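You operate a simulated robot arm through the tools that you are given. There is no shell and no other tool. Be economical: measure what you need, move in short steps, check, and stop when the job is done.

Carry out the task below with a simulated robot arm. There is one attempt and no reset: what you move stays moved.

TASK
Start the fan, clean the P150 pad with the rubber block, then stop the fan.
Fine: block back; leave every pad in its place and the others as they are.
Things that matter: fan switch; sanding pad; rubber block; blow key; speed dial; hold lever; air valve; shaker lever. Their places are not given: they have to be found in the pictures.

It is judged by the outcome, as a careful person would: the job done as asked, and still so three seconds after it is handed in. It fails if anything else is knocked over, pushed out of place, dropped, spilled or broken.

THE ROBOT
A 7-joint arm with a two-finger parallel gripper, fixed in place. Base frame: the origin is at the foot of the arm, x ahead of it, y to its left, z up; the work surface is at about z = 800. Lengths are in mm, angles in degrees, forces in N, time in s.
With the tool pointing down near the work surface it reaches from about 240 to 680 mm from the base axis. Its first joint turns from -66.0 to 66.0 degrees. Payload 2.4 kg.
Tool frame: the origin (TCP) lies between the finger pads and is the grasp point; the fingertips stand 30 mm ahead of it; z points along the fingers, y is the line along which they close. The gripper opens to 94 mm. The fingers are 28 mm wide and 10 mm thick; the gripper's body (50 by 96 mm) begins 55 mm behind the TCP.
Orientation is that of the tool frame in the base frame, as [roll, pitch, yaw] about the fixed x, y, z axes, in that order (R = Rz(yaw) Ry(pitch) Rx(roll)). With the fingers straight down and closing along the base's y, the tool's x points along the base's -x, its y along +y and its z along -z.

THE INTERFACE
- The arm moves only by the tool step_arm. Its arguments are lists of equal length, an entry for each row: "slide": the shift along the tool's x, y, z in units of 150 mm (1.0 is 150 mm), a list of three; "rot": the turn, a rotation vector about the tool's x, y, z in units of 45 degrees (1.0 is 45 degrees), a list of three; "jaw": the opening, from 0 (shut) to 1 (fully open). In form: {"slide": [[x, y, z], ...], "rot": [[ax, ay, az], ...], "jaw": [jaw, ...]}. A call has 1 to 20 rows; each row is the pose to reach, as a shift and turn from the pose commanded when the call began, along the tool's axes at that moment. A call with a number of a shift or a turn outside -1 to 1 is refused whole. A row lasts 0.2 s, in which the tool goes at most 50 mm and 8.6 degrees; a call with a longer step from one row to the next is refused whole, and so is a gripper value outside its range. A pose out of reach is approached as far as the arm can. The call stops where the force on the tool passes 70 N (or 10 N more than at its start, if that is more) or the arm is blocked; 0.2 s more then pass. The fingers move at their own pace (about 153 mm/s each) and stop on an object; they squeeze with about 25 N. The grip force told is the motor's: it shows also when the fingers shut on nothing. Time passes only in rows, and 0.2 s behind the last, so rows that repeat a pose let the fingers close. It gives the time, the measured TCP pose, the force on the tool (base axes), the opening and the grip force at its end, in the units of the frame above (readings bear some noise).
- Cameras (640 x 400 px; columns grow to the right, rows downward): "scene" is fixed at [35.4, 468, 1452]; the picture's right is [-0.78, -0.63, 0.00], its down [-0.32, 0.39, -0.86] and it looks along [0.54, -0.67, -0.50] (base axes); focal length 329 px, centre (320, 200). "wrist" rides on the gripper at [-37, 0, -58] in the tool frame; the picture's right is [0.00, -1.00, 0.00], its down [0.97, 0.00, -0.24] and it looks along [0.24, 0.00, 0.97] (tool axes); focal length 218 px, centre (320, 200).
- camera(camera): a new picture of that camera. No time passes.
- point_at(camera, pixels): for up to 12 pixels [column, row] of the newest picture of that camera ("zoom" is the newest enlarged one), the place [x, y, z] in the base frame of the surface seen there, good to about 3 mm. No time passes.
- inspect(camera, box): a new picture of the part [left, top, right, bottom] of that camera's present view, enlarged. No time passes.
- job_done(): hands the job in; it is judged then, once.

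Work in short steps. Measure before you move; look again where a grasp or a placing could have gone wrong, and mend it. You have 80 turns and 54 pictures in all, the two below and enlarged ones among them. Open the gripper and draw the arm clear of the work before you hand the job in, unless the task says otherwise; then end with one line.

The tools are called after ">>>" by a JSON object that holds its "name" and its "arguments". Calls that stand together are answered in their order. step_arm: Moves the arm, as the interface text tells. Its arguments: {"type":"object","properties":{"slide":{"type":"array","items":{"type":"array","items":{"type":"number"}}},"rot":{"type":"array","items":{"type":"array","items":{"type":"number"}}},"jaw":{"type":"array","items":{"type":"number"}}},"required":["slide","rot","jaw"]} The other tools are called the same way: camera (camera) takes a picture; point_at (camera, pixels) gives the place of the surface under pixels of a picture; inspect (camera, box) takes an enlarged picture of a part of a camera's view; job_done () hands the job in.

At the start:

```text
time_s: 0.0
position: [317.7, 20.7, 1159.1]
tcp_rot: [180.0, 0.0, -180.0]
ft_force: [0.0, -0.1, -0.2]
grip_width: 94.1
gripper_force: 0.0
```

scene: 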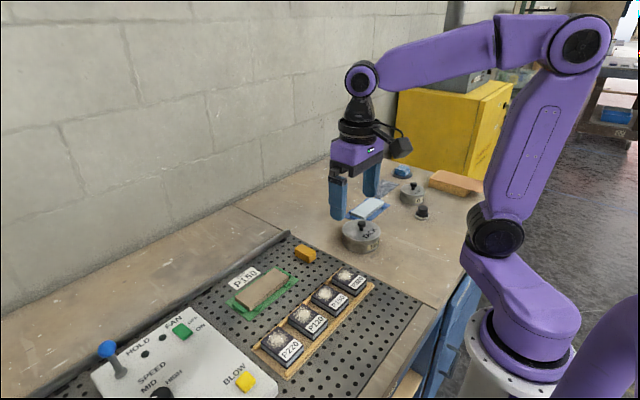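
wrist: 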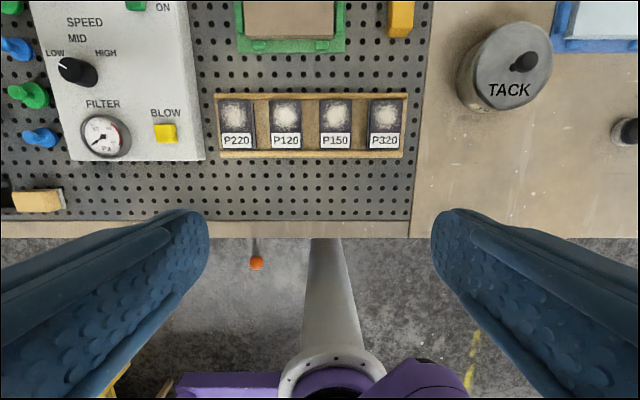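

I'll look closely at the panel and pads before measuring anything.

>>> {"name": "inspect", "arguments": {"camera": "scene", "box": [80, 300, 280, 400]}}

>>> {"name": "inspect", "arguments": {"camera": "scene", "box": [210, 230, 390, 380]}}

>>> {"name": "inspect", "arguments": {"camera": "wrist", "box": [0, 0, 440, 240]}}

```text
3.20 times, centred on (180, 350) of scene
```

zoom: 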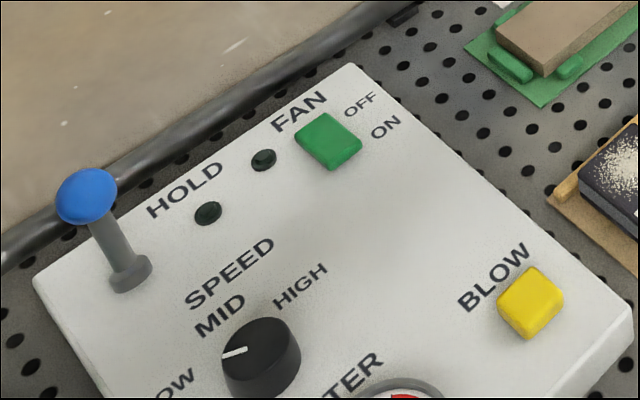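

```text
2.67 times, centred on (300, 305) of scene
```

zoom: 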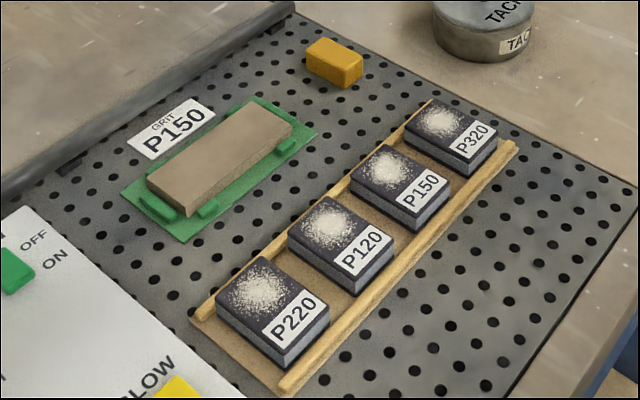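

```text
1.45 times, centred on (220, 120) of wrist
```

zoom: 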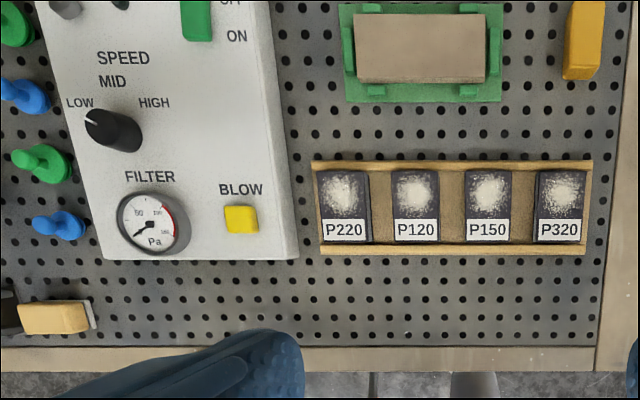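

I'll measure the main items: the switch, tray block, pads and rails.

>>> {"name": "inspect", "arguments": {"camera": "scene", "box": [210, 230, 390, 380]}}

>>> {"name": "point_at", "arguments": {"camera": "zoom", "pixels": [[148, 180], [248, 105], [290, 128], [190, 208], [120, 190], [320, 134], [352, 172], [388, 145], [450, 190], [410, 220], [412, 230], [335, 60]]}}

>>> {"name": "point_at", "arguments": {"camera": "scene", "pixels": [[183, 332], [181, 325], [185, 340], [245, 380], [107, 348], [119, 370], [165, 345], [200, 310], [234, 365], [455, 182], [283, 340], [402, 172]]}}

>>> {"name": "point_at", "arguments": {"camera": "wrist", "pixels": [[236, 110], [285, 110], [336, 110], [385, 110], [336, 97], [336, 155], [70, 70], [40, 200], [505, 60], [400, 15], [135, 4], [290, 20]]}}

```text
2.67 times, centred on (300, 305) of scene
```

zoom: 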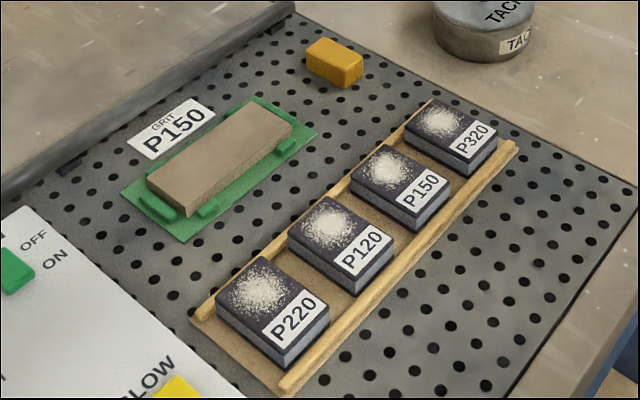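

```text
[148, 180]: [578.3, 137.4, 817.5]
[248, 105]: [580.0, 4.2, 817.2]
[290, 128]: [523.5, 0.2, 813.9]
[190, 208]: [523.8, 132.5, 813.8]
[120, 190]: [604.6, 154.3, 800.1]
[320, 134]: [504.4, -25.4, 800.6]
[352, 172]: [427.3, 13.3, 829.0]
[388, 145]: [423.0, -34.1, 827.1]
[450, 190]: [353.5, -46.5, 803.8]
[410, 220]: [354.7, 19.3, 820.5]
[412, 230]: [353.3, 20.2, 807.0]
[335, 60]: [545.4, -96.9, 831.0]
```

```text
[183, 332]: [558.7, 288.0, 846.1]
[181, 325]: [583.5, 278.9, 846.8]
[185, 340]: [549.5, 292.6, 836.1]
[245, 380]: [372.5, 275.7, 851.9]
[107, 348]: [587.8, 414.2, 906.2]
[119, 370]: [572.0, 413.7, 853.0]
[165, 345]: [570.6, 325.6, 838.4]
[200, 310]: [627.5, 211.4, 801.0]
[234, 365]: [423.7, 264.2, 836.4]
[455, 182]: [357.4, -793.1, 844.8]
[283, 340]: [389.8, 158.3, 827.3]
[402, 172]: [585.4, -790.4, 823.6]
```

```text
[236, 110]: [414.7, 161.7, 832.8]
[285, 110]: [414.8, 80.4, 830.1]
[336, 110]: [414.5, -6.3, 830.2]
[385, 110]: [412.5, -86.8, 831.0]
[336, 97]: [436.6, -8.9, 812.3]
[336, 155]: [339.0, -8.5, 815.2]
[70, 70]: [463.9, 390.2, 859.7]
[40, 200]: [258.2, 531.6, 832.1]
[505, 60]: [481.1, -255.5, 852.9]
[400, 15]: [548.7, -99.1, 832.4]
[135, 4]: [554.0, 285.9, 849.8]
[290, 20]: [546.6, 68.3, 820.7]
```

I'll go forward and left for a close wrist view of the panel and block.

>>> {"name": "step_arm", "arguments": {"slide": [[-0.3, 0.3, 0], [-0.5, 0.6, 0], [-0.7, 0.9, 0], [-0.8, 1, 0], [-0.8, 1, 0]], "rot": [[0, 0, 0], [0, 0, 0], [0, 0, 0], [0, 0, 0], [0, 0, 0]], "jaw": [1, 1, 1, 1, 1]}}

>>> {"name": "camera", "arguments": {"camera": "wrist"}}

```text
refused: row 1 steps farther than a row can; nothing moved
```

```text
47 pictures are left
```

wrist: 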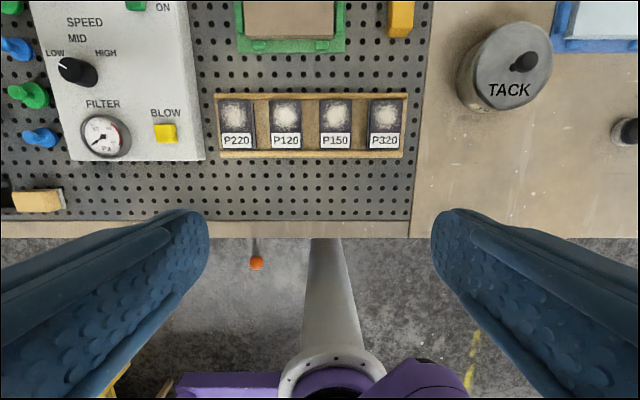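

Each row is limited to 50 mm (0.33 in norm), so I'll use smaller steps.

>>> {"name": "step_arm", "arguments": {"slide": [[-0.2, 0.2, 0], [-0.4, 0.4, 0], [-0.6, 0.6, 0], [-0.8, 0.8, 0], [-0.8, 1, 0], [-0.8, 1, 0]], "rot": [[0, 0, 0], [0, 0, 0], [0, 0, 0], [0, 0, 0], [0, 0, 0], [0, 0, 0]], "jaw": [1, 1, 1, 1, 1, 1]}}

>>> {"name": "camera", "arguments": {"camera": "wrist"}}

```text
time_s: 1.4
position: [439.8, 172.3, 1160.7]
tcp_rot: [-179.9, -0.1, 180.0]
ft_force: [0.5, -0.2, 0.2]
grip_width: 94.3
gripper_force: 0.0
```

```text
46 pictures are left
```

wrist: 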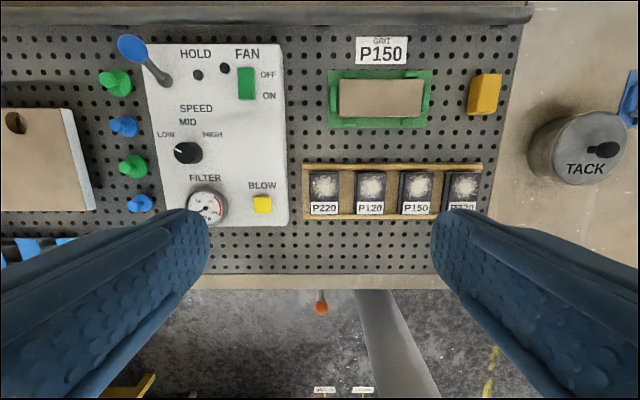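

>>> {"name": "inspect", "arguments": {"camera": "wrist", "box": [110, 20, 300, 240]}}

>>> {"name": "inspect", "arguments": {"camera": "wrist", "box": [300, 20, 520, 230]}}

```text
1.82 times, centred on (205, 130) of wrist
```

zoom: 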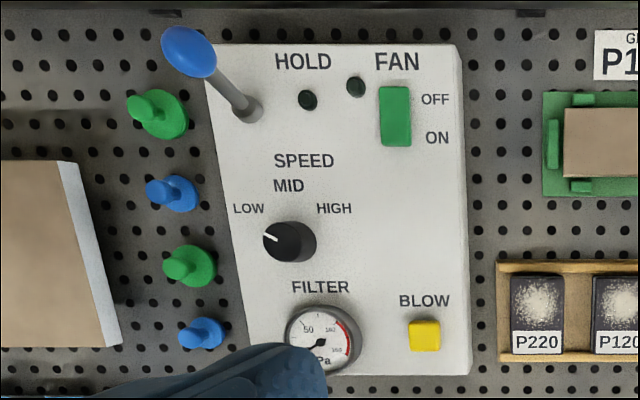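

```text
1.90 times, centred on (410, 125) of wrist
```

zoom: 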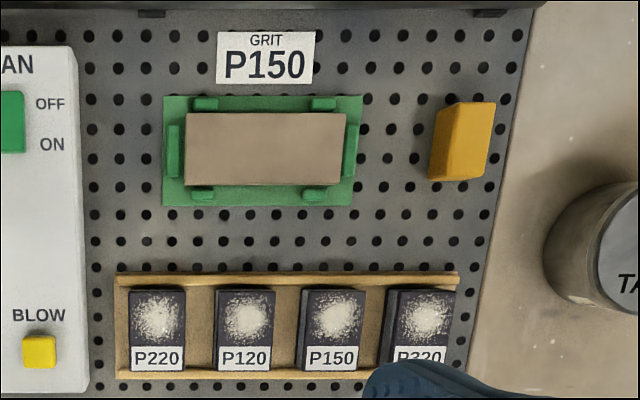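

It's unclear whether the rubber block is the brown block in the tray or the amber one. I'll move down for a closer view of both.

>>> {"name": "step_arm", "arguments": {"slide": [[0, -0.3, 0.1], [0, -0.6, 0.2], [0, -0.9, 0.3], [0, -1, 0.6], [0, -1, 0.8], [0, -1, 0.8]], "rot": [[0, 0, 0], [0, 0, 0], [0, 0, 0], [0, 0, 0], [0, 0, 0], [0, 0, 0]], "jaw": [1, 1, 1, 1, 1, 1]}}

>>> {"name": "camera", "arguments": {"camera": "wrist"}}

>>> {"name": "inspect", "arguments": {"camera": "wrist", "box": [200, 0, 460, 160]}}

```text
time_s: 2.8
position: [438.6, 22.3, 1040.1]
tcp_rot: [-180.0, 0.1, -180.0]
ft_force: [-0.1, 0.6, 0.5]
grip_width: 93.8
gripper_force: 0.0
```

```text
43 pictures are left
```

wrist: 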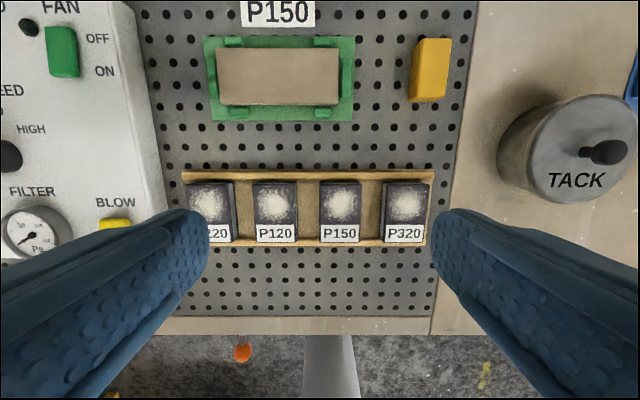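

```text
2.46 times, centred on (330, 80) of wrist
```

zoom: 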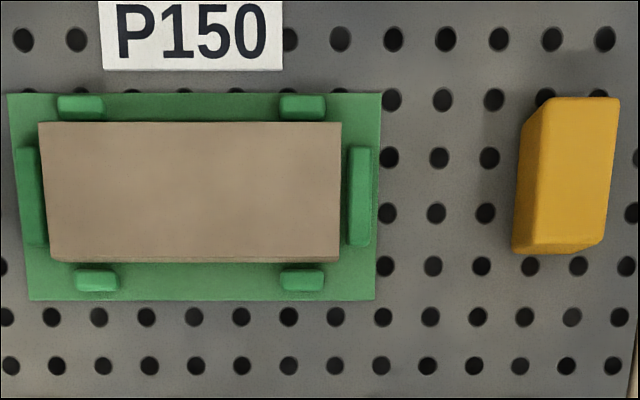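

The brown piece looks like a workpiece in a fixture, and the amber block looks like the rubber one. I'll measure the amber block and the fan switch.

>>> {"name": "point_at", "arguments": {"camera": "zoom", "pixels": [[545, 102], [617, 102], [605, 238], [540, 240], [580, 170], [520, 245], [530, 140], [190, 190]]}}

>>> {"name": "inspect", "arguments": {"camera": "scene", "box": [280, 230, 330, 270]}}

>>> {"name": "point_at", "arguments": {"camera": "wrist", "pixels": [[62, 30], [66, 50], [70, 74], [52, 30], [77, 52], [325, 190], [355, 190], [321, 235], [358, 235], [340, 205]]}}

```text
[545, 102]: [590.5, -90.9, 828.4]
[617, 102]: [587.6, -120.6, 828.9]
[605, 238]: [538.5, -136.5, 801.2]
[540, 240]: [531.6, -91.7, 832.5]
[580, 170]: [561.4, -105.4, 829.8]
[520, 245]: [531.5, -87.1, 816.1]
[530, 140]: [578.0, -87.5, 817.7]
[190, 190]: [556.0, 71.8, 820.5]
```

```text
10.00 times, centred on (305, 250) of scene
```

zoom: 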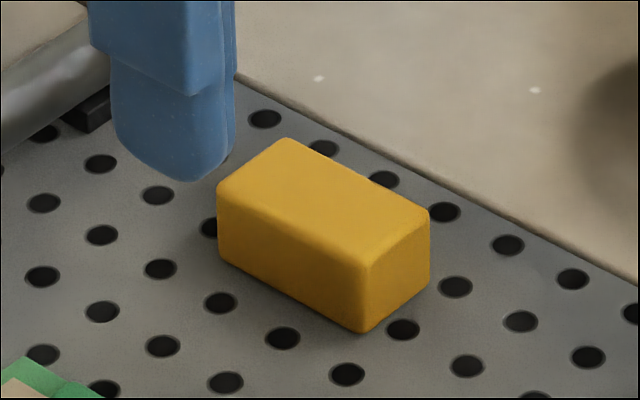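

```text
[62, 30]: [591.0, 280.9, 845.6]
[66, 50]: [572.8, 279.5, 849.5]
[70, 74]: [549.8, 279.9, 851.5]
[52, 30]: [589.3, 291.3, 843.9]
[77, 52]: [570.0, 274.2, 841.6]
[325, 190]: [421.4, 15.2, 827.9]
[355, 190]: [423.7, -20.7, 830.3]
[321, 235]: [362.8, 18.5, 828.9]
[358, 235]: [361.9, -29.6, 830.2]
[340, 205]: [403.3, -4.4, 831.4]
```

I'll shut the gripper and go above the ON end of the fan switch at about (543, 281).

>>> {"name": "step_arm", "arguments": {"slide": [[-0.1, 0.3, 0], [-0.2, 0.6, 0], [-0.4, 0.85, 0], [-0.6, 1, 0], [-0.696, 1, 0], [-0.696, 1, 0]], "rot": [[0, 0, 0], [0, 0, 0], [0, 0, 0], [0, 0, 0], [0, 0, 0], [0, 0, 0]], "jaw": [0, 0, 0, 0, 0, 0]}}

>>> {"name": "step_arm", "arguments": {"slide": [[0, 0.25, 0], [0, 0.5, 0.1], [0, 0.725, 0.3], [0, 0.725, 0.5], [0, 0.725, 0.7], [0, 0.725, 0.7]], "rot": [[0, 0, 0], [0, 0, 0], [0, 0, 0], [0, 0, 0], [0, 0, 0], [0, 0, 0]], "jaw": [0, 0, 0, 0, 0, 0]}}

>>> {"name": "camera", "arguments": {"camera": "wrist"}}

>>> {"name": "inspect", "arguments": {"camera": "scene", "box": [80, 280, 280, 400]}}

```text
time_s: 4.2
position: [544.3, 172.0, 1043.8]
tcp_rot: [-180.0, -0.1, 179.9]
ft_force: [0.0, -0.5, 0.7]
grip_width: 0.2
gripper_force: 25.5
```

```text
time_s: 5.6
position: [542.5, 282.0, 936.7]
tcp_rot: [180.0, 0.0, 179.9]
ft_force: [0.6, 0.0, 0.0]
grip_width: 0.1
gripper_force: 25.3
```

```text
40 pictures are left
```

wrist: 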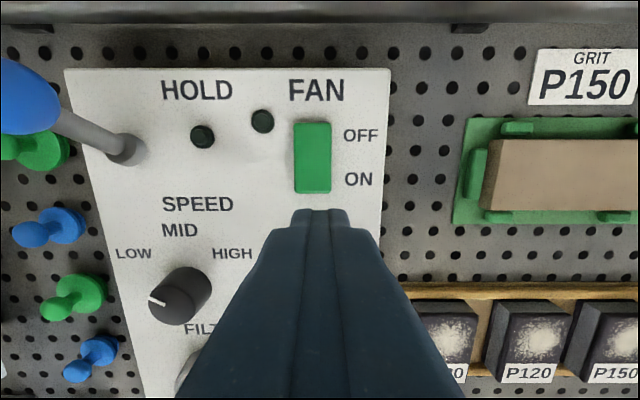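

```text
3.20 times, centred on (180, 340) of scene
```

zoom: 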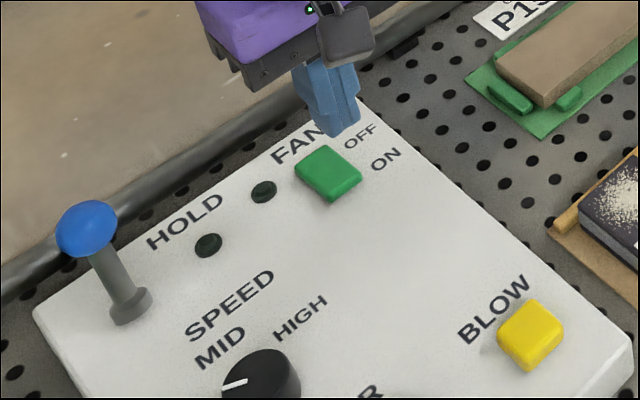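

>>> {"name": "point_at", "arguments": {"camera": "wrist", "pixels": [[312, 128], [312, 160], [312, 186], [298, 160], [326, 160], [345, 200], [280, 160], [240, 180]]}}

```text
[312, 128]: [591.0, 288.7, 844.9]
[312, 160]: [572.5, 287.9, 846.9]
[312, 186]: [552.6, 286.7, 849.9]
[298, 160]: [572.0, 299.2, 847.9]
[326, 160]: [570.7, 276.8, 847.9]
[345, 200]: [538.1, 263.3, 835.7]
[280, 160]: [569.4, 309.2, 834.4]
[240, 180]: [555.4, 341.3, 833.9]
```

The switch spans x 548–594 and y 276–299. I'll press its ON end in small steps.

>>> {"name": "step_arm", "arguments": {"slide": [[-0.03, 0.037, 0.15], [-0.03, 0.037, 0.3], [-0.03, 0.037, 0.36], [-0.03, 0.037, 0.39], [-0.03, 0.037, 0.41], [-0.03, 0.037, 0.43], [-0.03, 0.037, 0.43]], "rot": [[0, 0, 0], [0, 0, 0], [0, 0, 0], [0, 0, 0], [0, 0, 0], [0, 0, 0], [0, 0, 0]], "jaw": [0, 0, 0, 0, 0, 0, 0]}}

>>> {"name": "inspect", "arguments": {"camera": "scene", "box": [80, 280, 280, 400]}}

```text
time_s: 7.2
position: [547.7, 286.3, 875.6]
tcp_rot: [179.7, 0.2, 180.0]
ft_force: [-21.6, -6.7, 53.3]
grip_width: 0.0
gripper_force: 25.3
```

```text
3.20 times, centred on (180, 340) of scene
```

zoom: 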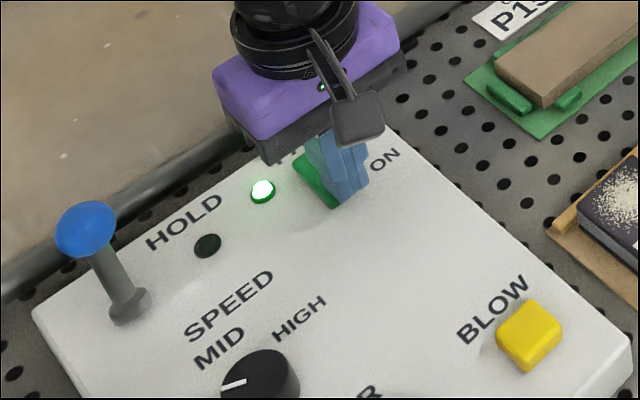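

The fan light is on. I'll lift and confirm it latches.

>>> {"name": "step_arm", "arguments": {"slide": [[0, 0, -0.15], [0, 0, -0.4], [0, -0.15, -0.65], [0, -0.4, -0.8], [0, -0.7, -0.8], [0, -1, -0.8], [0, -1, -0.8]], "rot": [[0, 0, 0], [0, 0, 0], [0, 0, 0], [0, 0, 0], [0, 0, 0], [0, 0, 0], [0, 0, 0]], "jaw": [0, 0, 0, 0, 0, 0, 0]}}

>>> {"name": "camera", "arguments": {"camera": "wrist"}}

```text
time_s: 8.8
position: [548.6, 134.4, 991.0]
tcp_rot: [-180.0, 0.1, 180.0]
ft_force: [1.1, -0.4, 0.1]
grip_width: 0.2
gripper_force: 25.2
```

```text
37 pictures are left
```

wrist: 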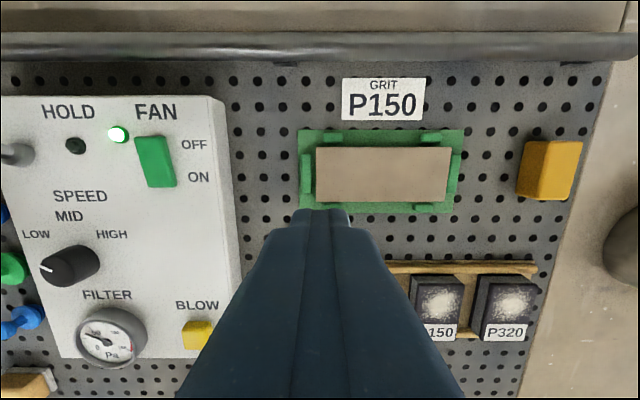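

The fan is running: its light is lit and the gauge has moved. Next I'll go over the amber block with the jaws open.

>>> {"name": "step_arm", "arguments": {"slide": [[0, -0.3, 0], [0, -0.6, 0], [0, -0.9, 0], [0, -1, 0], [0, -1, 0]], "rot": [[0, 0, 0], [0, 0, 0], [0, 0, 0], [0, 0, 0], [0, 0, 0]], "jaw": [0, 0.3, 0.6, 0.8, 0.8]}}

>>> {"name": "step_arm", "arguments": {"slide": [[0, -0.3, 0], [0, -0.6, 0], [0, -0.6, 0]], "rot": [[0, 0, 0], [0, 0, 0], [0, 0, 0]], "jaw": [0.8, 0.8, 0.8]}}

>>> {"name": "camera", "arguments": {"camera": "wrist"}}

>>> {"name": "inspect", "arguments": {"camera": "wrist", "box": [260, 120, 380, 220]}}

```text
time_s: 10.0
position: [547.2, -13.8, 990.8]
tcp_rot: [180.0, 0.0, 180.0]
ft_force: [0.5, 0.1, 0.6]
grip_width: 75.1
gripper_force: 0.1
```

```text
time_s: 10.8
position: [548.1, -103.6, 989.8]
tcp_rot: [180.0, 0.0, 179.9]
ft_force: [-0.9, -0.3, 0.0]
grip_width: 75.2
gripper_force: 0.1
```

```text
36 pictures are left
```

wrist: 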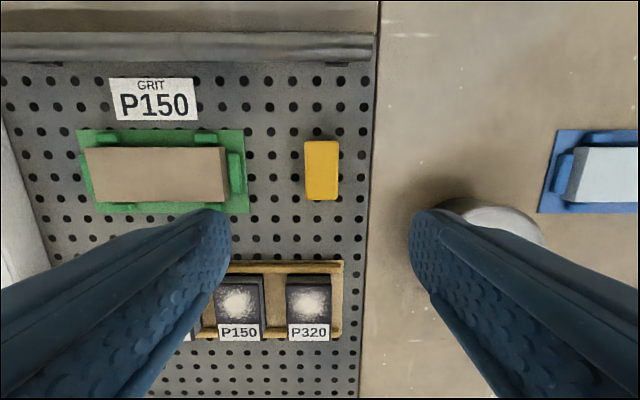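

```text
4.00 times, centred on (320, 170) of wrist
```

zoom: 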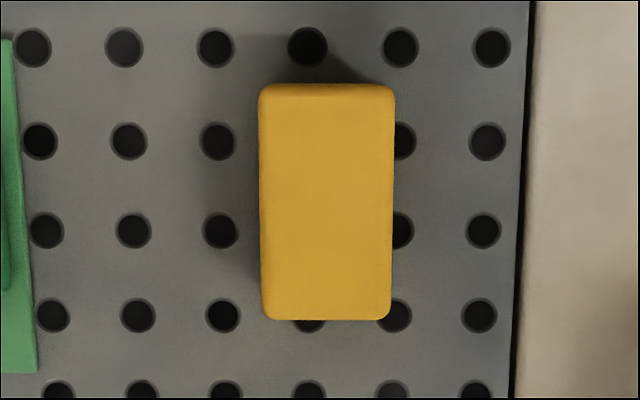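

>>> {"name": "point_at", "arguments": {"camera": "zoom", "pixels": [[265, 105], [388, 105], [267, 310], [384, 310], [327, 200], [327, 92], [327, 313]]}}

```text
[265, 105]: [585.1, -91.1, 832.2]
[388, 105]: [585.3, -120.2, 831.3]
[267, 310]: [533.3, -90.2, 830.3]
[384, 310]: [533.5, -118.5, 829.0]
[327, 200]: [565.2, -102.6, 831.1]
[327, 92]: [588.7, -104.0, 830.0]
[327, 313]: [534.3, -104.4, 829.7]
```

The amber block is centred near (561, -105, 815) and measures about 60×32×30. I'll descend and grasp it with the tips about 10 mm above its base.

>>> {"name": "step_arm", "arguments": {"slide": [[-0.087, -0.008, 0.25], [-0.087, -0.008, 0.5], [-0.087, -0.008, 0.75], [-0.087, -0.008, 0.9], [-0.087, -0.008, 0.985], [-0.087, -0.008, 0.985], [-0.087, -0.008, 0.985], [-0.087, -0.008, 0.985], [-0.087, -0.008, 0.985]], "rot": [[0, 0, 0], [0, 0, 0], [0, 0, 0], [0, 0, 0], [0, 0, 0], [0, 0, 0], [0, 0, 0], [0, 0, 0], [0, 0, 0]], "jaw": [0.8, 0.8, 0.8, 0.8, 0.8, 0.5, 0.2, 0.2, 0.2]}}

>>> {"name": "inspect", "arguments": {"camera": "scene", "box": [210, 200, 390, 330]}}

```text
time_s: 12.8
position: [559.3, -104.0, 843.2]
tcp_rot: [180.0, 0.1, -180.0]
ft_force: [0.3, 0.2, 1.0]
grip_width: 33.3
gripper_force: 24.5
```

```text
3.08 times, centred on (300, 265) of scene
```

zoom: 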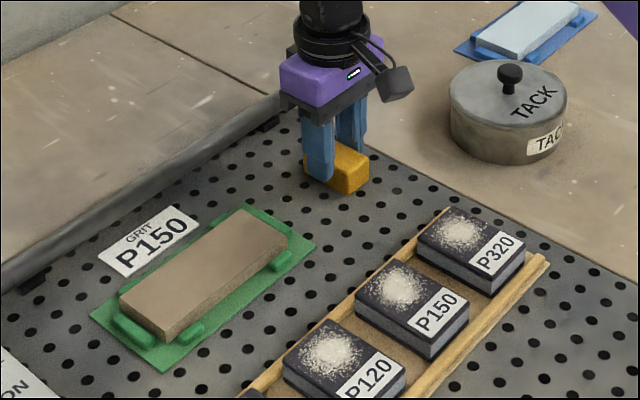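

The grip holds at 33.3 mm. I'll lift and carry the block over the P150 pad.

>>> {"name": "step_arm", "arguments": {"slide": [[0, 0, -0.2], [0, 0, -0.45], [0.2, 0.15, -0.5], [0.4, 0.35, -0.5], [0.6, 0.55, -0.5], [0.85, 0.65, -0.5], [1, 0.65, -0.5], [1, 0.65, -0.5]], "rot": [[0, 0, 0], [0, 0, 0], [0, 0, 0], [0, 0, 0], [0, 0, 0], [0, 0, 0], [0, 0, 0], [0, 0, 0]], "jaw": [0.2, 0.2, 0.2, 0.2, 0.2, 0.2, 0.2, 0.2]}}

>>> {"name": "inspect", "arguments": {"camera": "scene", "box": [210, 200, 390, 330]}}

>>> {"name": "camera", "arguments": {"camera": "wrist"}}

```text
time_s: 14.6
position: [411.3, -7.9, 918.7]
tcp_rot: [180.0, 0.0, -179.9]
ft_force: [0.5, 0.7, -0.1]
grip_width: 18.8
gripper_force: 0.0
```

```text
3.08 times, centred on (300, 265) of scene
```

zoom: 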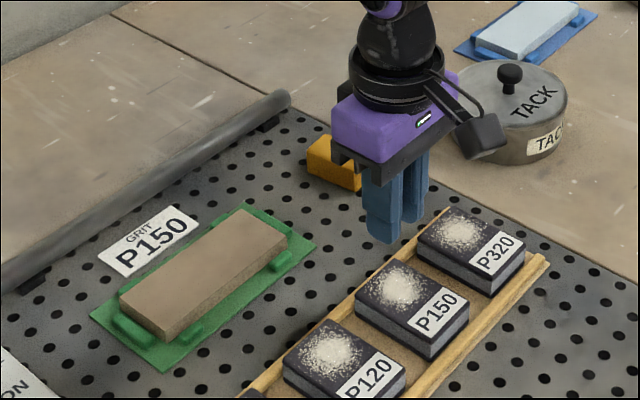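

```text
32 pictures are left
```

wrist: 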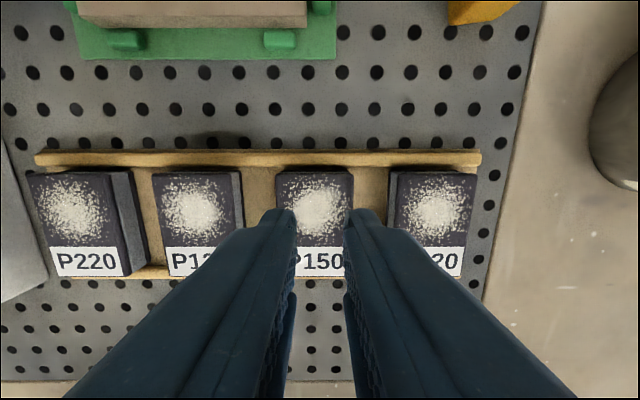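

The block slipped out, so I'll go back and see where it lies.

>>> {"name": "step_arm", "arguments": {"slide": [[-0.2, -0.15, -0.1], [-0.4, -0.3, -0.2], [-0.6, -0.45, -0.3], [-0.8, -0.6, -0.4], [-0.92, -0.64, -0.47], [-0.92, -0.64, -0.47]], "rot": [[0, 0, 0], [0, 0, 0], [0, 0, 0], [0, 0, 0], [0, 0, 0], [0, 0, 0]], "jaw": [0.2, 0.4, 0.7, 0.8, 0.8, 0.8]}}

>>> {"name": "camera", "arguments": {"camera": "wrist"}}

>>> {"name": "inspect", "arguments": {"camera": "wrist", "box": [260, 120, 380, 220]}}

```text
time_s: 16.0
position: [548.1, -105.5, 989.2]
tcp_rot: [-180.0, 0.0, 180.0]
ft_force: [-0.1, -0.3, -0.8]
grip_width: 75.1
gripper_force: 0.1
```

```text
31 pictures are left
```

wrist: 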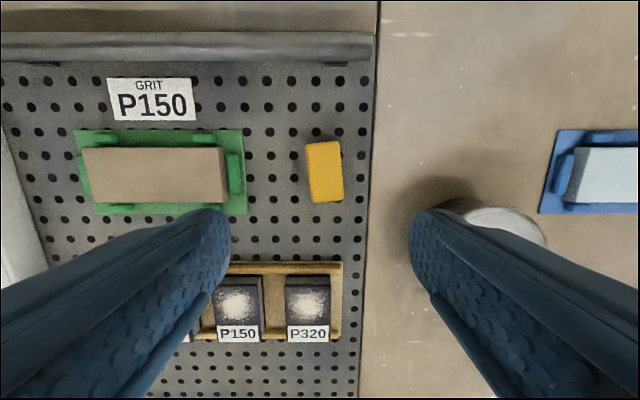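

```text
4.00 times, centred on (320, 170) of wrist
```

zoom: 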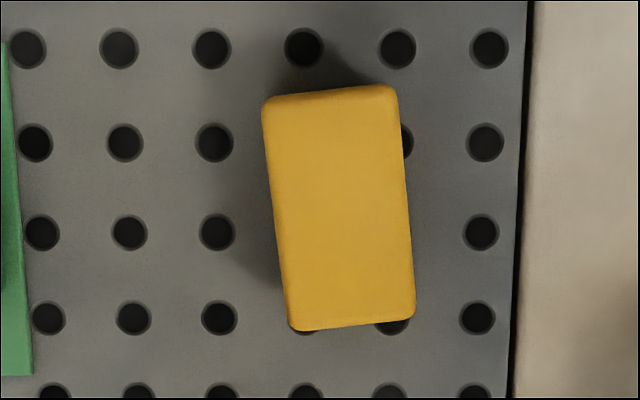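

The block is still upright, turned by about 5°. I'll measure it again.

>>> {"name": "point_at", "arguments": {"camera": "zoom", "pixels": [[270, 110], [392, 95], [295, 318], [407, 308], [338, 205], [330, 95], [350, 320]]}}

```text
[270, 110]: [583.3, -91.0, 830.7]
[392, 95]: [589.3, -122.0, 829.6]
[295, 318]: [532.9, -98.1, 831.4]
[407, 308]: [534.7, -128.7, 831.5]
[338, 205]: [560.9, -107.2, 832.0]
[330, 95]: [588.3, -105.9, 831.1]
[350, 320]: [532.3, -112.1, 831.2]
```

>>> {"name": "step_arm", "arguments": {"slide": [[-0.083, -0.02, 0.25], [-0.083, -0.02, 0.5], [-0.083, -0.02, 0.75], [-0.083, -0.02, 0.9], [-0.083, -0.02, 1], [-0.083, -0.02, 1]], "rot": [[0, 0, -0.14], [0, 0, -0.14], [0, 0, -0.14], [0, 0, -0.14], [0, 0, -0.14], [0, 0, -0.14]], "jaw": [0.8, 0.8, 0.8, 0.8, 0.8, 0.8]}}

>>> {"name": "step_arm", "arguments": {"slide": [[0, 0, 0.02], [0, 0, 0.02], [0, 0, 0.02], [0, 0, 0.02], [0, 0, 0.02], [0, 0, 0.02], [0, 0, -0.02], [0, 0, -0.05], [0, 0, -0.08], [0, 0, -0.12], [0, 0, -0.16], [0, 0, -0.2], [0, 0, -0.2]], "rot": [[0, 0, 0], [0, 0, 0], [0, 0, 0], [0, 0, 0], [0, 0, 0], [0, 0, 0], [0, 0, 0], [0, 0, 0], [0, 0, 0], [0, 0, 0], [0, 0, 0], [0, 0, 0], [0, 0, 0]], "jaw": [0.8, 0.5, 0, 0, 0, 0, 0, 0, 0, 0, 0, 0, 0]}}

>>> {"name": "inspect", "arguments": {"camera": "scene", "box": [250, 180, 370, 280]}}

```text
time_s: 17.4
position: [560.7, -108.1, 837.8]
tcp_rot: [180.0, -0.1, -173.7]
ft_force: [0.0, -0.1, 0.6]
grip_width: 75.2
gripper_force: 0.1
```

```text
time_s: 20.2
position: [561.3, -107.0, 868.6]
tcp_rot: [-180.0, 0.0, -173.7]
ft_force: [0.8, -0.3, 0.2]
grip_width: 33.2
gripper_force: 24.2
```

```text
4.00 times, centred on (310, 230) of scene
```

zoom: 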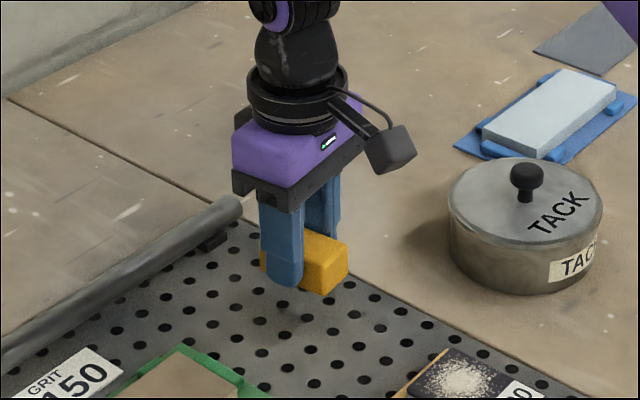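

The block is held this time. I'll raise it gently and square the yaw.

>>> {"name": "step_arm", "arguments": {"slide": [[0, 0, -0.06], [0, 0, -0.14], [0, 0, -0.22], [0, 0, -0.3], [0, 0, -0.3], [0, 0, -0.3]], "rot": [[0, 0, 0.03], [0, 0, 0.07], [0, 0, 0.11], [0, 0, 0.14], [0, 0, 0.14], [0, 0, 0.14]], "jaw": [0, 0, 0, 0, 0, 0]}}

>>> {"name": "step_arm", "arguments": {"slide": [[0.05, 0.03, 0], [0.13, 0.08, 0], [0.24, 0.15, 0], [0.36, 0.23, 0], [0.48, 0.31, 0], [0.6, 0.39, 0], [0.72, 0.47, 0], [0.82, 0.55, 0], [0.91, 0.62, 0], [0.97, 0.66, 0], [1, 0.67, 0], [1, 0.67, 0]], "rot": [[0, 0, 0], [0, 0, 0], [0, 0, 0], [0, 0, 0], [0, 0, 0], [0, 0, 0], [0, 0, 0], [0, 0, 0], [0, 0, 0], [0, 0, 0], [0, 0, 0], [0, 0, 0]], "jaw": [0, 0, 0, 0, 0, 0, 0, 0, 0, 0, 0, 0]}}

>>> {"name": "camera", "arguments": {"camera": "wrist"}}

>>> {"name": "inspect", "arguments": {"camera": "scene", "box": [230, 200, 390, 330]}}

```text
time_s: 21.6
position: [559.2, -108.2, 914.1]
tcp_rot: [-180.0, 0.0, 179.9]
ft_force: [-0.2, 0.3, -0.1]
grip_width: 33.0
gripper_force: 25.0
```

```text
time_s: 24.2
position: [411.0, -6.2, 915.0]
tcp_rot: [-180.0, -0.1, 180.0]
ft_force: [-0.8, -0.4, -0.6]
grip_width: 33.3
gripper_force: 25.4
```

```text
28 pictures are left
```

wrist: 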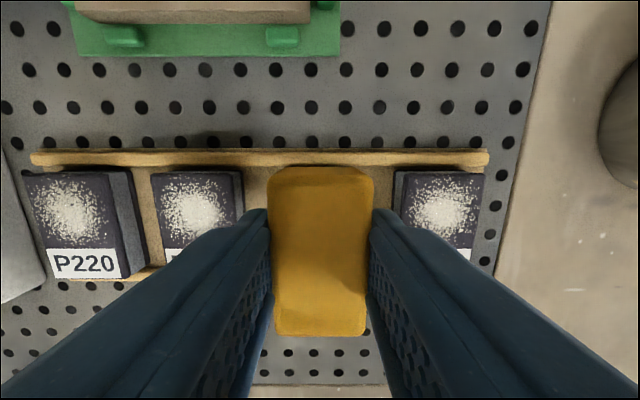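

```text
3.08 times, centred on (310, 265) of scene
```

zoom: 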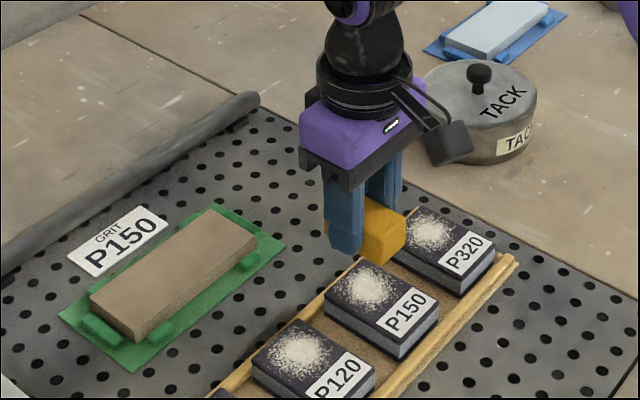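

The block is over the P150 pad. I'll descend gently until it touches.

>>> {"name": "step_arm", "arguments": {"slide": [[0.05, 0, 0.1], [0.09, 0, 0.2], [0.09, 0, 0.28], [0.09, 0, 0.3], [0.09, 0, 0.31], [0.09, 0, 0.32], [0.09, 0, 0.325], [0.09, 0, 0.325]], "rot": [[0, 0, 0], [0, 0, 0], [0, 0, 0], [0, 0, 0], [0, 0, 0], [0, 0, 0], [0, 0, 0], [0, 0, 0]], "jaw": [0, 0, 0, 0, 0, 0, 0, 0]}}

```text
time_s: 26.0
position: [397.2, -7.2, 865.5]
tcp_rot: [-179.9, 0.0, 179.9]
ft_force: [0.1, 0.0, -1.6]
grip_width: 33.3
gripper_force: 25.1
```

>>> {"name": "step_arm", "arguments": {"slide": [[0, 0, 0.007], [0, 0, 0.014], [0, 0, 0.014]], "rot": [[0, 0, 0], [0, 0, 0], [0, 0, 0]], "jaw": [0, 0, 0]}}

>>> {"name": "inspect", "arguments": {"camera": "scene", "box": [270, 230, 390, 330]}}

```text
time_s: 26.8
position: [398.3, -7.1, 863.0]
tcp_rot: [180.0, 0.2, -180.0]
ft_force: [-2.1, 1.7, 31.3]
grip_width: 32.7
gripper_force: 25.1
```

```text
4.00 times, centred on (330, 280) of scene
```

zoom: 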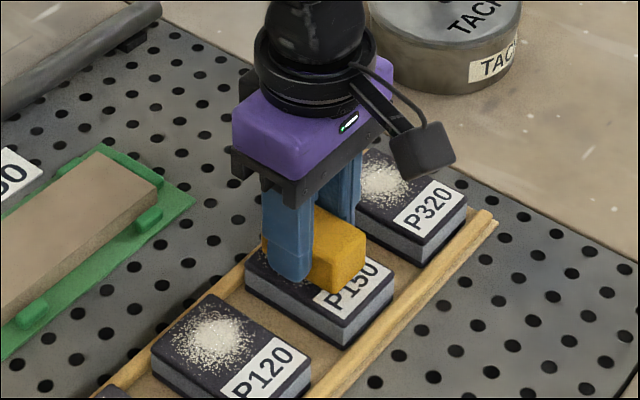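

Contact is about 31 N. I'll ease off slightly and rub back and forth along the pad's length.

>>> {"name": "step_arm", "arguments": {"slide": [[0.0, 0, -0.005], [0.05, 0, -0.005], [0.1, 0, -0.005], [0.05, 0, -0.005], [0, 0, -0.005], [-0.05, 0, -0.005], [-0.1, 0, -0.005], [-0.05, 0, -0.005], [0, 0, -0.005], [0.05, 0, -0.005], [0.1, 0, -0.005], [0.05, 0, -0.005], [0, 0, -0.005], [-0.05, 0, -0.005], [-0.1, 0, -0.005], [-0.05, 0, -0.005], [0, 0, -0.005]], "rot": [[0, 0, 0], [0, 0, 0], [0, 0, 0], [0, 0, 0], [0, 0, 0], [0, 0, 0], [0, 0, 0], [0, 0, 0], [0, 0, 0], [0, 0, 0], [0, 0, 0], [0, 0, 0], [0, 0, 0], [0, 0, 0], [0, 0, 0], [0, 0, 0], [0, 0, 0]], "jaw": [0, 0, 0, 0, 0, 0, 0, 0, 0, 0, 0, 0, 0, 0, 0, 0, 0]}}

>>> {"name": "inspect", "arguments": {"camera": "scene", "box": [270, 230, 390, 330]}}

```text
time_s: 28.1
position: [388.3, -6.2, 863.1]
tcp_rot: [180.0, -1.8, 179.8]
ft_force: [-8.5, 0.0, 28.6]
grip_width: 33.2
gripper_force: 24.8
stopped in row 6: the force on the tool passed its limit (the readings are from after the stop); the commanded pose is now the measured one
```

```text
4.00 times, centred on (330, 280) of scene
```

zoom: 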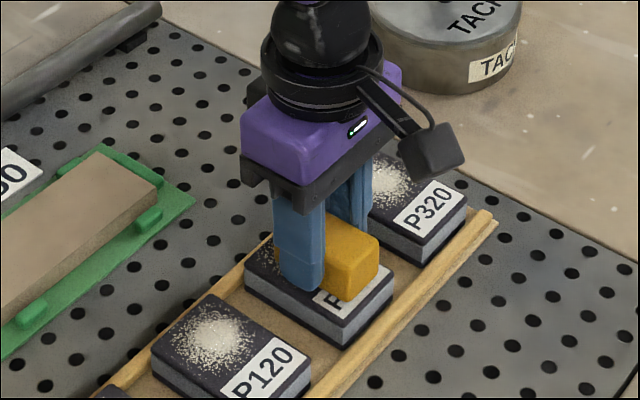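

Friction is high, so I'll lift a little, check the dust, and rub more lightly.

>>> {"name": "step_arm", "arguments": {"slide": [[0, 0, -0.02], [0, 0, -0.06], [0.0, 0, -0.15], [0, 0, -0.3], [0, 0, -0.3]], "rot": [[0, 0, 0], [0, 0, 0], [0, 0, 0], [0, 0, 0], [0, 0, 0]], "jaw": [0, 0, 0, 0, 0]}}

>>> {"name": "inspect", "arguments": {"camera": "scene", "box": [270, 230, 390, 330]}}

>>> {"name": "camera", "arguments": {"camera": "wrist"}}

```text
time_s: 29.3
position: [392.1, -5.3, 909.2]
tcp_rot: [179.9, -1.7, 179.9]
ft_force: [0.1, -0.4, -0.3]
grip_width: 32.9
gripper_force: 24.9
```

```text
4.00 times, centred on (330, 280) of scene
```

zoom: 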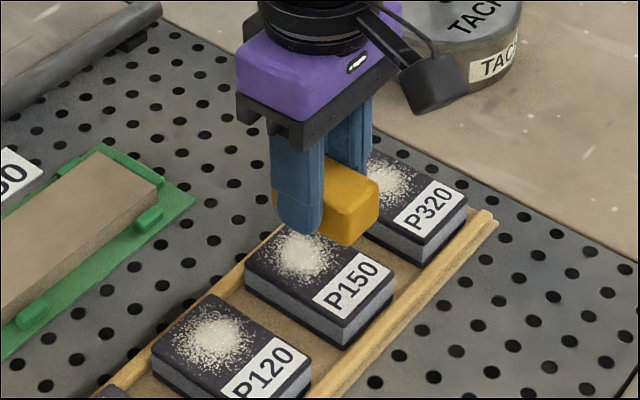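

```text
23 pictures are left
```

wrist: 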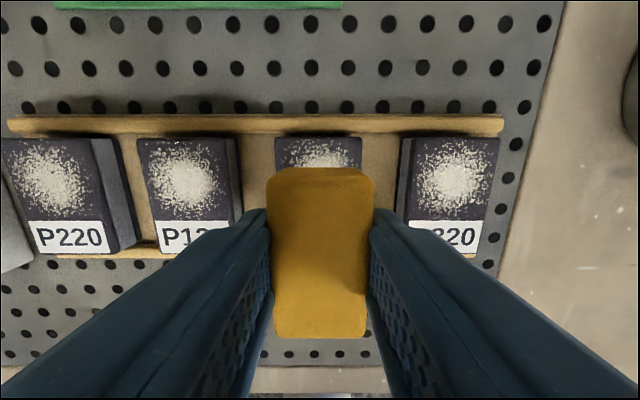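

The dust is slightly reduced and the pad hasn't moved. I'll fix the 1.7° pitch and come down lighter.

>>> {"name": "step_arm", "arguments": {"slide": [[-0.03, 0, 0.1], [-0.04, 0, 0.2], [-0.04, 0, 0.27], [-0.04, 0, 0.285], [-0.04, 0, 0.293], [-0.04, 0, 0.297], [-0.04, 0, 0.297]], "rot": [[0, 0.038, 0], [0, 0.038, 0], [0, 0.038, 0], [0, 0.038, 0], [0, 0.038, 0], [0, 0.038, 0], [0, 0.038, 0]], "jaw": [0, 0, 0, 0, 0, 0, 0]}}

```text
time_s: 30.9
position: [396.8, -6.1, 862.9]
tcp_rot: [179.9, -3.3, 179.9]
ft_force: [-1.9, 1.1, 34.0]
grip_width: 33.3
gripper_force: 25.3
```

The sign was wrong: pitch is now -3.3°. I'll lift a little and turn back by 3.3°.

>>> {"name": "step_arm", "arguments": {"slide": [[0, 0, -0.04], [0, 0, -0.06], [0, 0, -0.06], [0, 0, -0.06]], "rot": [[0, 0, 0], [0, -0.04, 0], [0, -0.073, 0], [0, -0.073, 0]], "jaw": [0, 0, 0, 0]}}

>>> {"name": "step_arm", "arguments": {"slide": [[0, 0, 0.03], [0, 0, 0.042], [0, 0, 0.046], [0, 0, 0.048], [0, 0, 0.048]], "rot": [[0, 0, 0], [0, 0, 0], [0, 0, 0], [0, 0, 0], [0, 0, 0]], "jaw": [0, 0, 0, 0, 0]}}

```text
time_s: 31.9
position: [396.2, -7.7, 871.4]
tcp_rot: [179.8, -0.2, 179.9]
ft_force: [0.3, -0.3, -1.4]
grip_width: 33.2
gripper_force: 25.4
```

```text
time_s: 33.1
position: [394.7, -6.4, 865.8]
tcp_rot: [179.9, -0.2, 179.9]
ft_force: [-0.1, -0.2, -0.6]
grip_width: 33.0
gripper_force: 25.5
```

>>> {"name": "step_arm", "arguments": {"slide": [[0, 0, 0.008], [0.03, 0, 0.008], [0.06, 0, 0.008], [0.09, 0, 0.008], [0.06, 0, 0.008], [0.03, 0, 0.008], [0, 0, 0.008], [-0.03, 0, 0.008], [-0.06, 0, 0.008], [-0.09, 0, 0.008], [-0.06, 0, 0.008], [-0.03, 0, 0.008], [0, 0, 0.008]], "rot": [[0, 0, 0], [0, 0, 0], [0, 0, 0], [0, 0, 0], [0, 0, 0], [0, 0, 0], [0, 0, 0], [0, 0, 0], [0, 0, 0], [0, 0, 0], [0, 0, 0], [0, 0, 0], [0, 0, 0]], "jaw": [0, 0, 0, 0, 0, 0, 0, 0, 0, 0, 0, 0, 0]}}

```text
time_s: 35.9
position: [397.0, -6.3, 862.4]
tcp_rot: [179.9, 0.0, 179.9]
ft_force: [3.9, 0.5, 5.3]
grip_width: 33.1
gripper_force: 25.3
```

Rubbing works at about 5 N. I'll do longer strokes with a touch more pressure, starting at the end of the dust patch.

>>> {"name": "step_arm", "arguments": {"slide": [[0, 0, 0.004], [0.04, 0, 0.004], [0.08, 0, 0.004], [0.12, 0, 0.004], [0.08, 0, 0.004], [0.04, 0, 0.004], [0, 0, 0.004], [-0.04, 0, 0.004], [-0.08, 0, 0.004], [-0.12, 0, 0.004], [-0.08, 0, 0.004], [-0.04, 0, 0.004], [0, 0, 0.004], [0.04, 0, 0.004], [0.08, 0, 0.004], [0.04, 0, 0.004], [0, 0, 0.004], [-0.05, 0, 0.004], [-0.1, 0, 0.004], [-0.05, 0, 0.004]], "rot": [[0, 0, 0], [0, 0, 0], [0, 0, 0], [0, 0, 0], [0, 0, 0], [0, 0, 0], [0, 0, 0], [0, 0, 0], [0, 0, 0], [0, 0, 0], [0, 0, 0], [0, 0, 0], [0, 0, 0], [0, 0, 0], [0, 0, 0], [0, 0, 0], [0, 0, 0], [0, 0, 0], [0, 0, 0], [0, 0, 0]], "jaw": [0, 0, 0, 0, 0, 0, 0, 0, 0, 0, 0, 0, 0, 0, 0, 0, 0, 0, 0, 0]}}

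>>> {"name": "inspect", "arguments": {"camera": "scene", "box": [270, 230, 390, 330]}}

```text
time_s: 37.5
position: [386.0, -5.8, 863.1]
tcp_rot: [179.9, -1.6, 179.9]
ft_force: [-8.9, 1.1, 31.2]
grip_width: 33.5
gripper_force: 25.1
stopped in row 7: the force on the tool passed its limit (the readings are from after the stop); the commanded pose is now the measured one
```

```text
4.00 times, centred on (330, 280) of scene
```

zoom: 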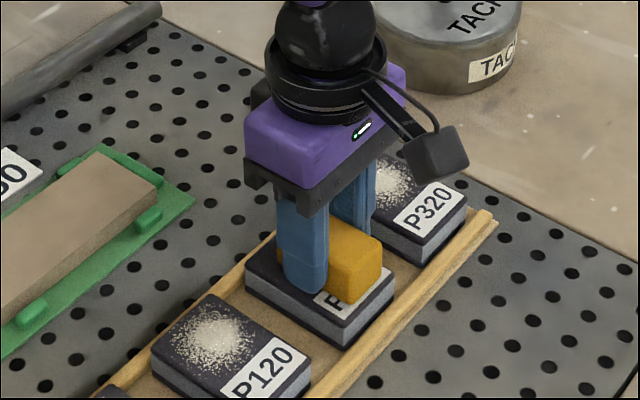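

>>> {"name": "step_arm", "arguments": {"slide": [[0, 0, -0.03], [0, 0, -0.1], [0.2, 0, -0.2], [0.4, 0, -0.3], [0.4, 0, -0.3]], "rot": [[0, 0, 0], [0, -0.036, 0], [0, -0.036, 0], [0, -0.036, 0], [0, -0.036, 0]], "jaw": [0, 0, 0, 0, 0]}}

>>> {"name": "inspect", "arguments": {"camera": "scene", "box": [250, 230, 390, 350]}}

>>> {"name": "camera", "arguments": {"camera": "wrist"}}

```text
time_s: 38.7
position: [343.1, -3.2, 905.3]
tcp_rot: [180.0, 0.1, -180.0]
ft_force: [-0.2, 0.1, -0.6]
grip_width: 33.1
gripper_force: 25.3
out of reach, approached as far as the arm can: row 4
```

```text
3.33 times, centred on (320, 290) of scene
```

zoom: 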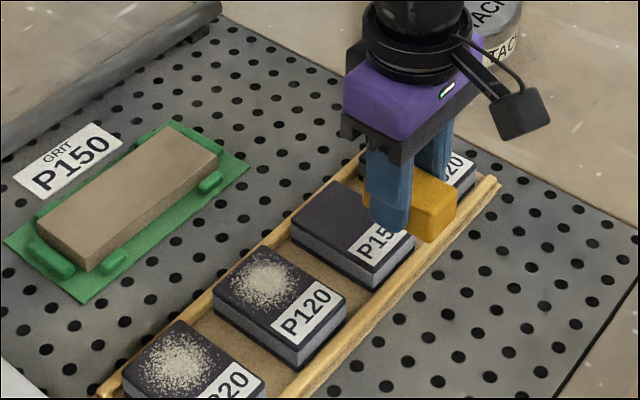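

```text
20 pictures are left
```

wrist: 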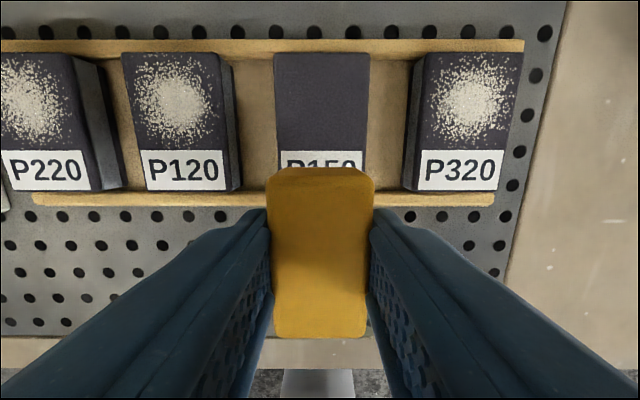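

P150 is clean and the others are untouched. I'll carry the block back to (561, -105).

>>> {"name": "step_arm", "arguments": {"slide": [[0, 0, -0.06], [-0.08, 0, -0.13], [-0.2, 0, -0.15], [-0.32, 0, -0.15], [-0.44, 0, -0.15], [-0.56, -0.05, -0.15], [-0.68, -0.12, -0.15], [-0.8, -0.2, -0.15], [-0.9, -0.28, -0.15], [-0.97, -0.33, -0.15], [-1, -0.34, -0.15], [-1, -0.34, -0.15]], "rot": [[0, 0, 0], [0, 0, 0], [0, 0, 0], [0, 0, 0], [0, 0, 0], [0, 0, 0], [0, 0, 0], [0, 0, 0], [0, 0, 0], [0, 0, 0], [0, 0, 0], [0, 0, 0]], "jaw": [0, 0, 0, 0, 0, 0, 0, 0, 0, 0, 0, 0]}}

```text
time_s: 41.3
position: [477.9, -57.6, 931.6]
tcp_rot: [179.9, 0.0, 179.8]
ft_force: [-0.6, 0.0, -0.2]
grip_width: 33.1
gripper_force: 25.6
```

>>> {"name": "step_arm", "arguments": {"slide": [[-0.08, -0.05, 0], [-0.2, -0.12, 0], [-0.32, -0.2, 0], [-0.44, -0.26, 0], [-0.52, -0.3, 0], [-0.553, -0.316, 0.05], [-0.553, -0.316, 0.15], [-0.553, -0.316, 0.27], [-0.553, -0.316, 0.38], [-0.553, -0.316, 0.48], [-0.553, -0.316, 0.55], [-0.553, -0.316, 0.59], [-0.553, -0.316, 0.59]], "rot": [[0, 0, 0], [0, 0, 0], [0, 0, 0], [0, 0, 0], [0, 0, 0], [0, 0, 0], [0, 0, 0], [0, 0, 0], [0, 0, 0], [0, 0, 0], [0, 0, 0], [0, 0, 0], [0, 0, 0]], "jaw": [0, 0, 0, 0, 0, 0, 0, 0, 0, 0, 0, 0, 0]}}

>>> {"name": "inspect", "arguments": {"camera": "scene", "box": [260, 210, 350, 280]}}

```text
time_s: 44.1
position: [559.7, -106.1, 845.2]
tcp_rot: [179.9, -0.1, 179.8]
ft_force: [0.5, -0.1, -0.8]
grip_width: 33.0
gripper_force: 24.5
```

```text
5.71 times, centred on (305, 245) of scene
```

zoom: 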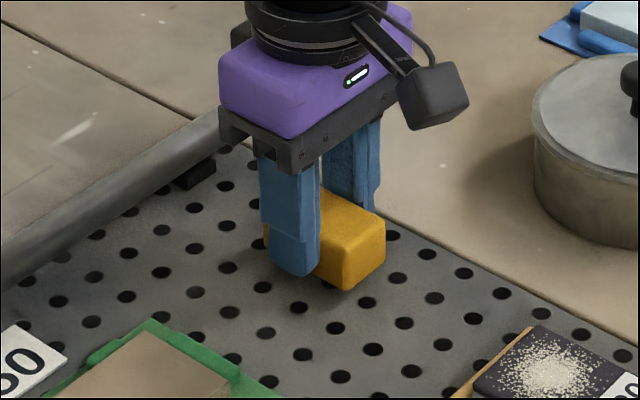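

>>> {"name": "step_arm", "arguments": {"slide": [[-0.008, 0.007, 0.03], [-0.008, 0.007, 0.045], [-0.008, 0.007, 0.055], [-0.008, 0.007, 0.063], [-0.008, 0.007, 0.063]], "rot": [[0, 0, 0], [0, 0, 0], [0, 0, 0], [0, 0, 0], [0, 0, 0]], "jaw": [0, 0, 0, 0, 0]}}

```text
time_s: 45.3
position: [562.3, -104.0, 835.7]
tcp_rot: [179.9, 0.1, 179.9]
ft_force: [-4.7, -1.2, 19.6]
grip_width: 33.1
gripper_force: 24.9
```

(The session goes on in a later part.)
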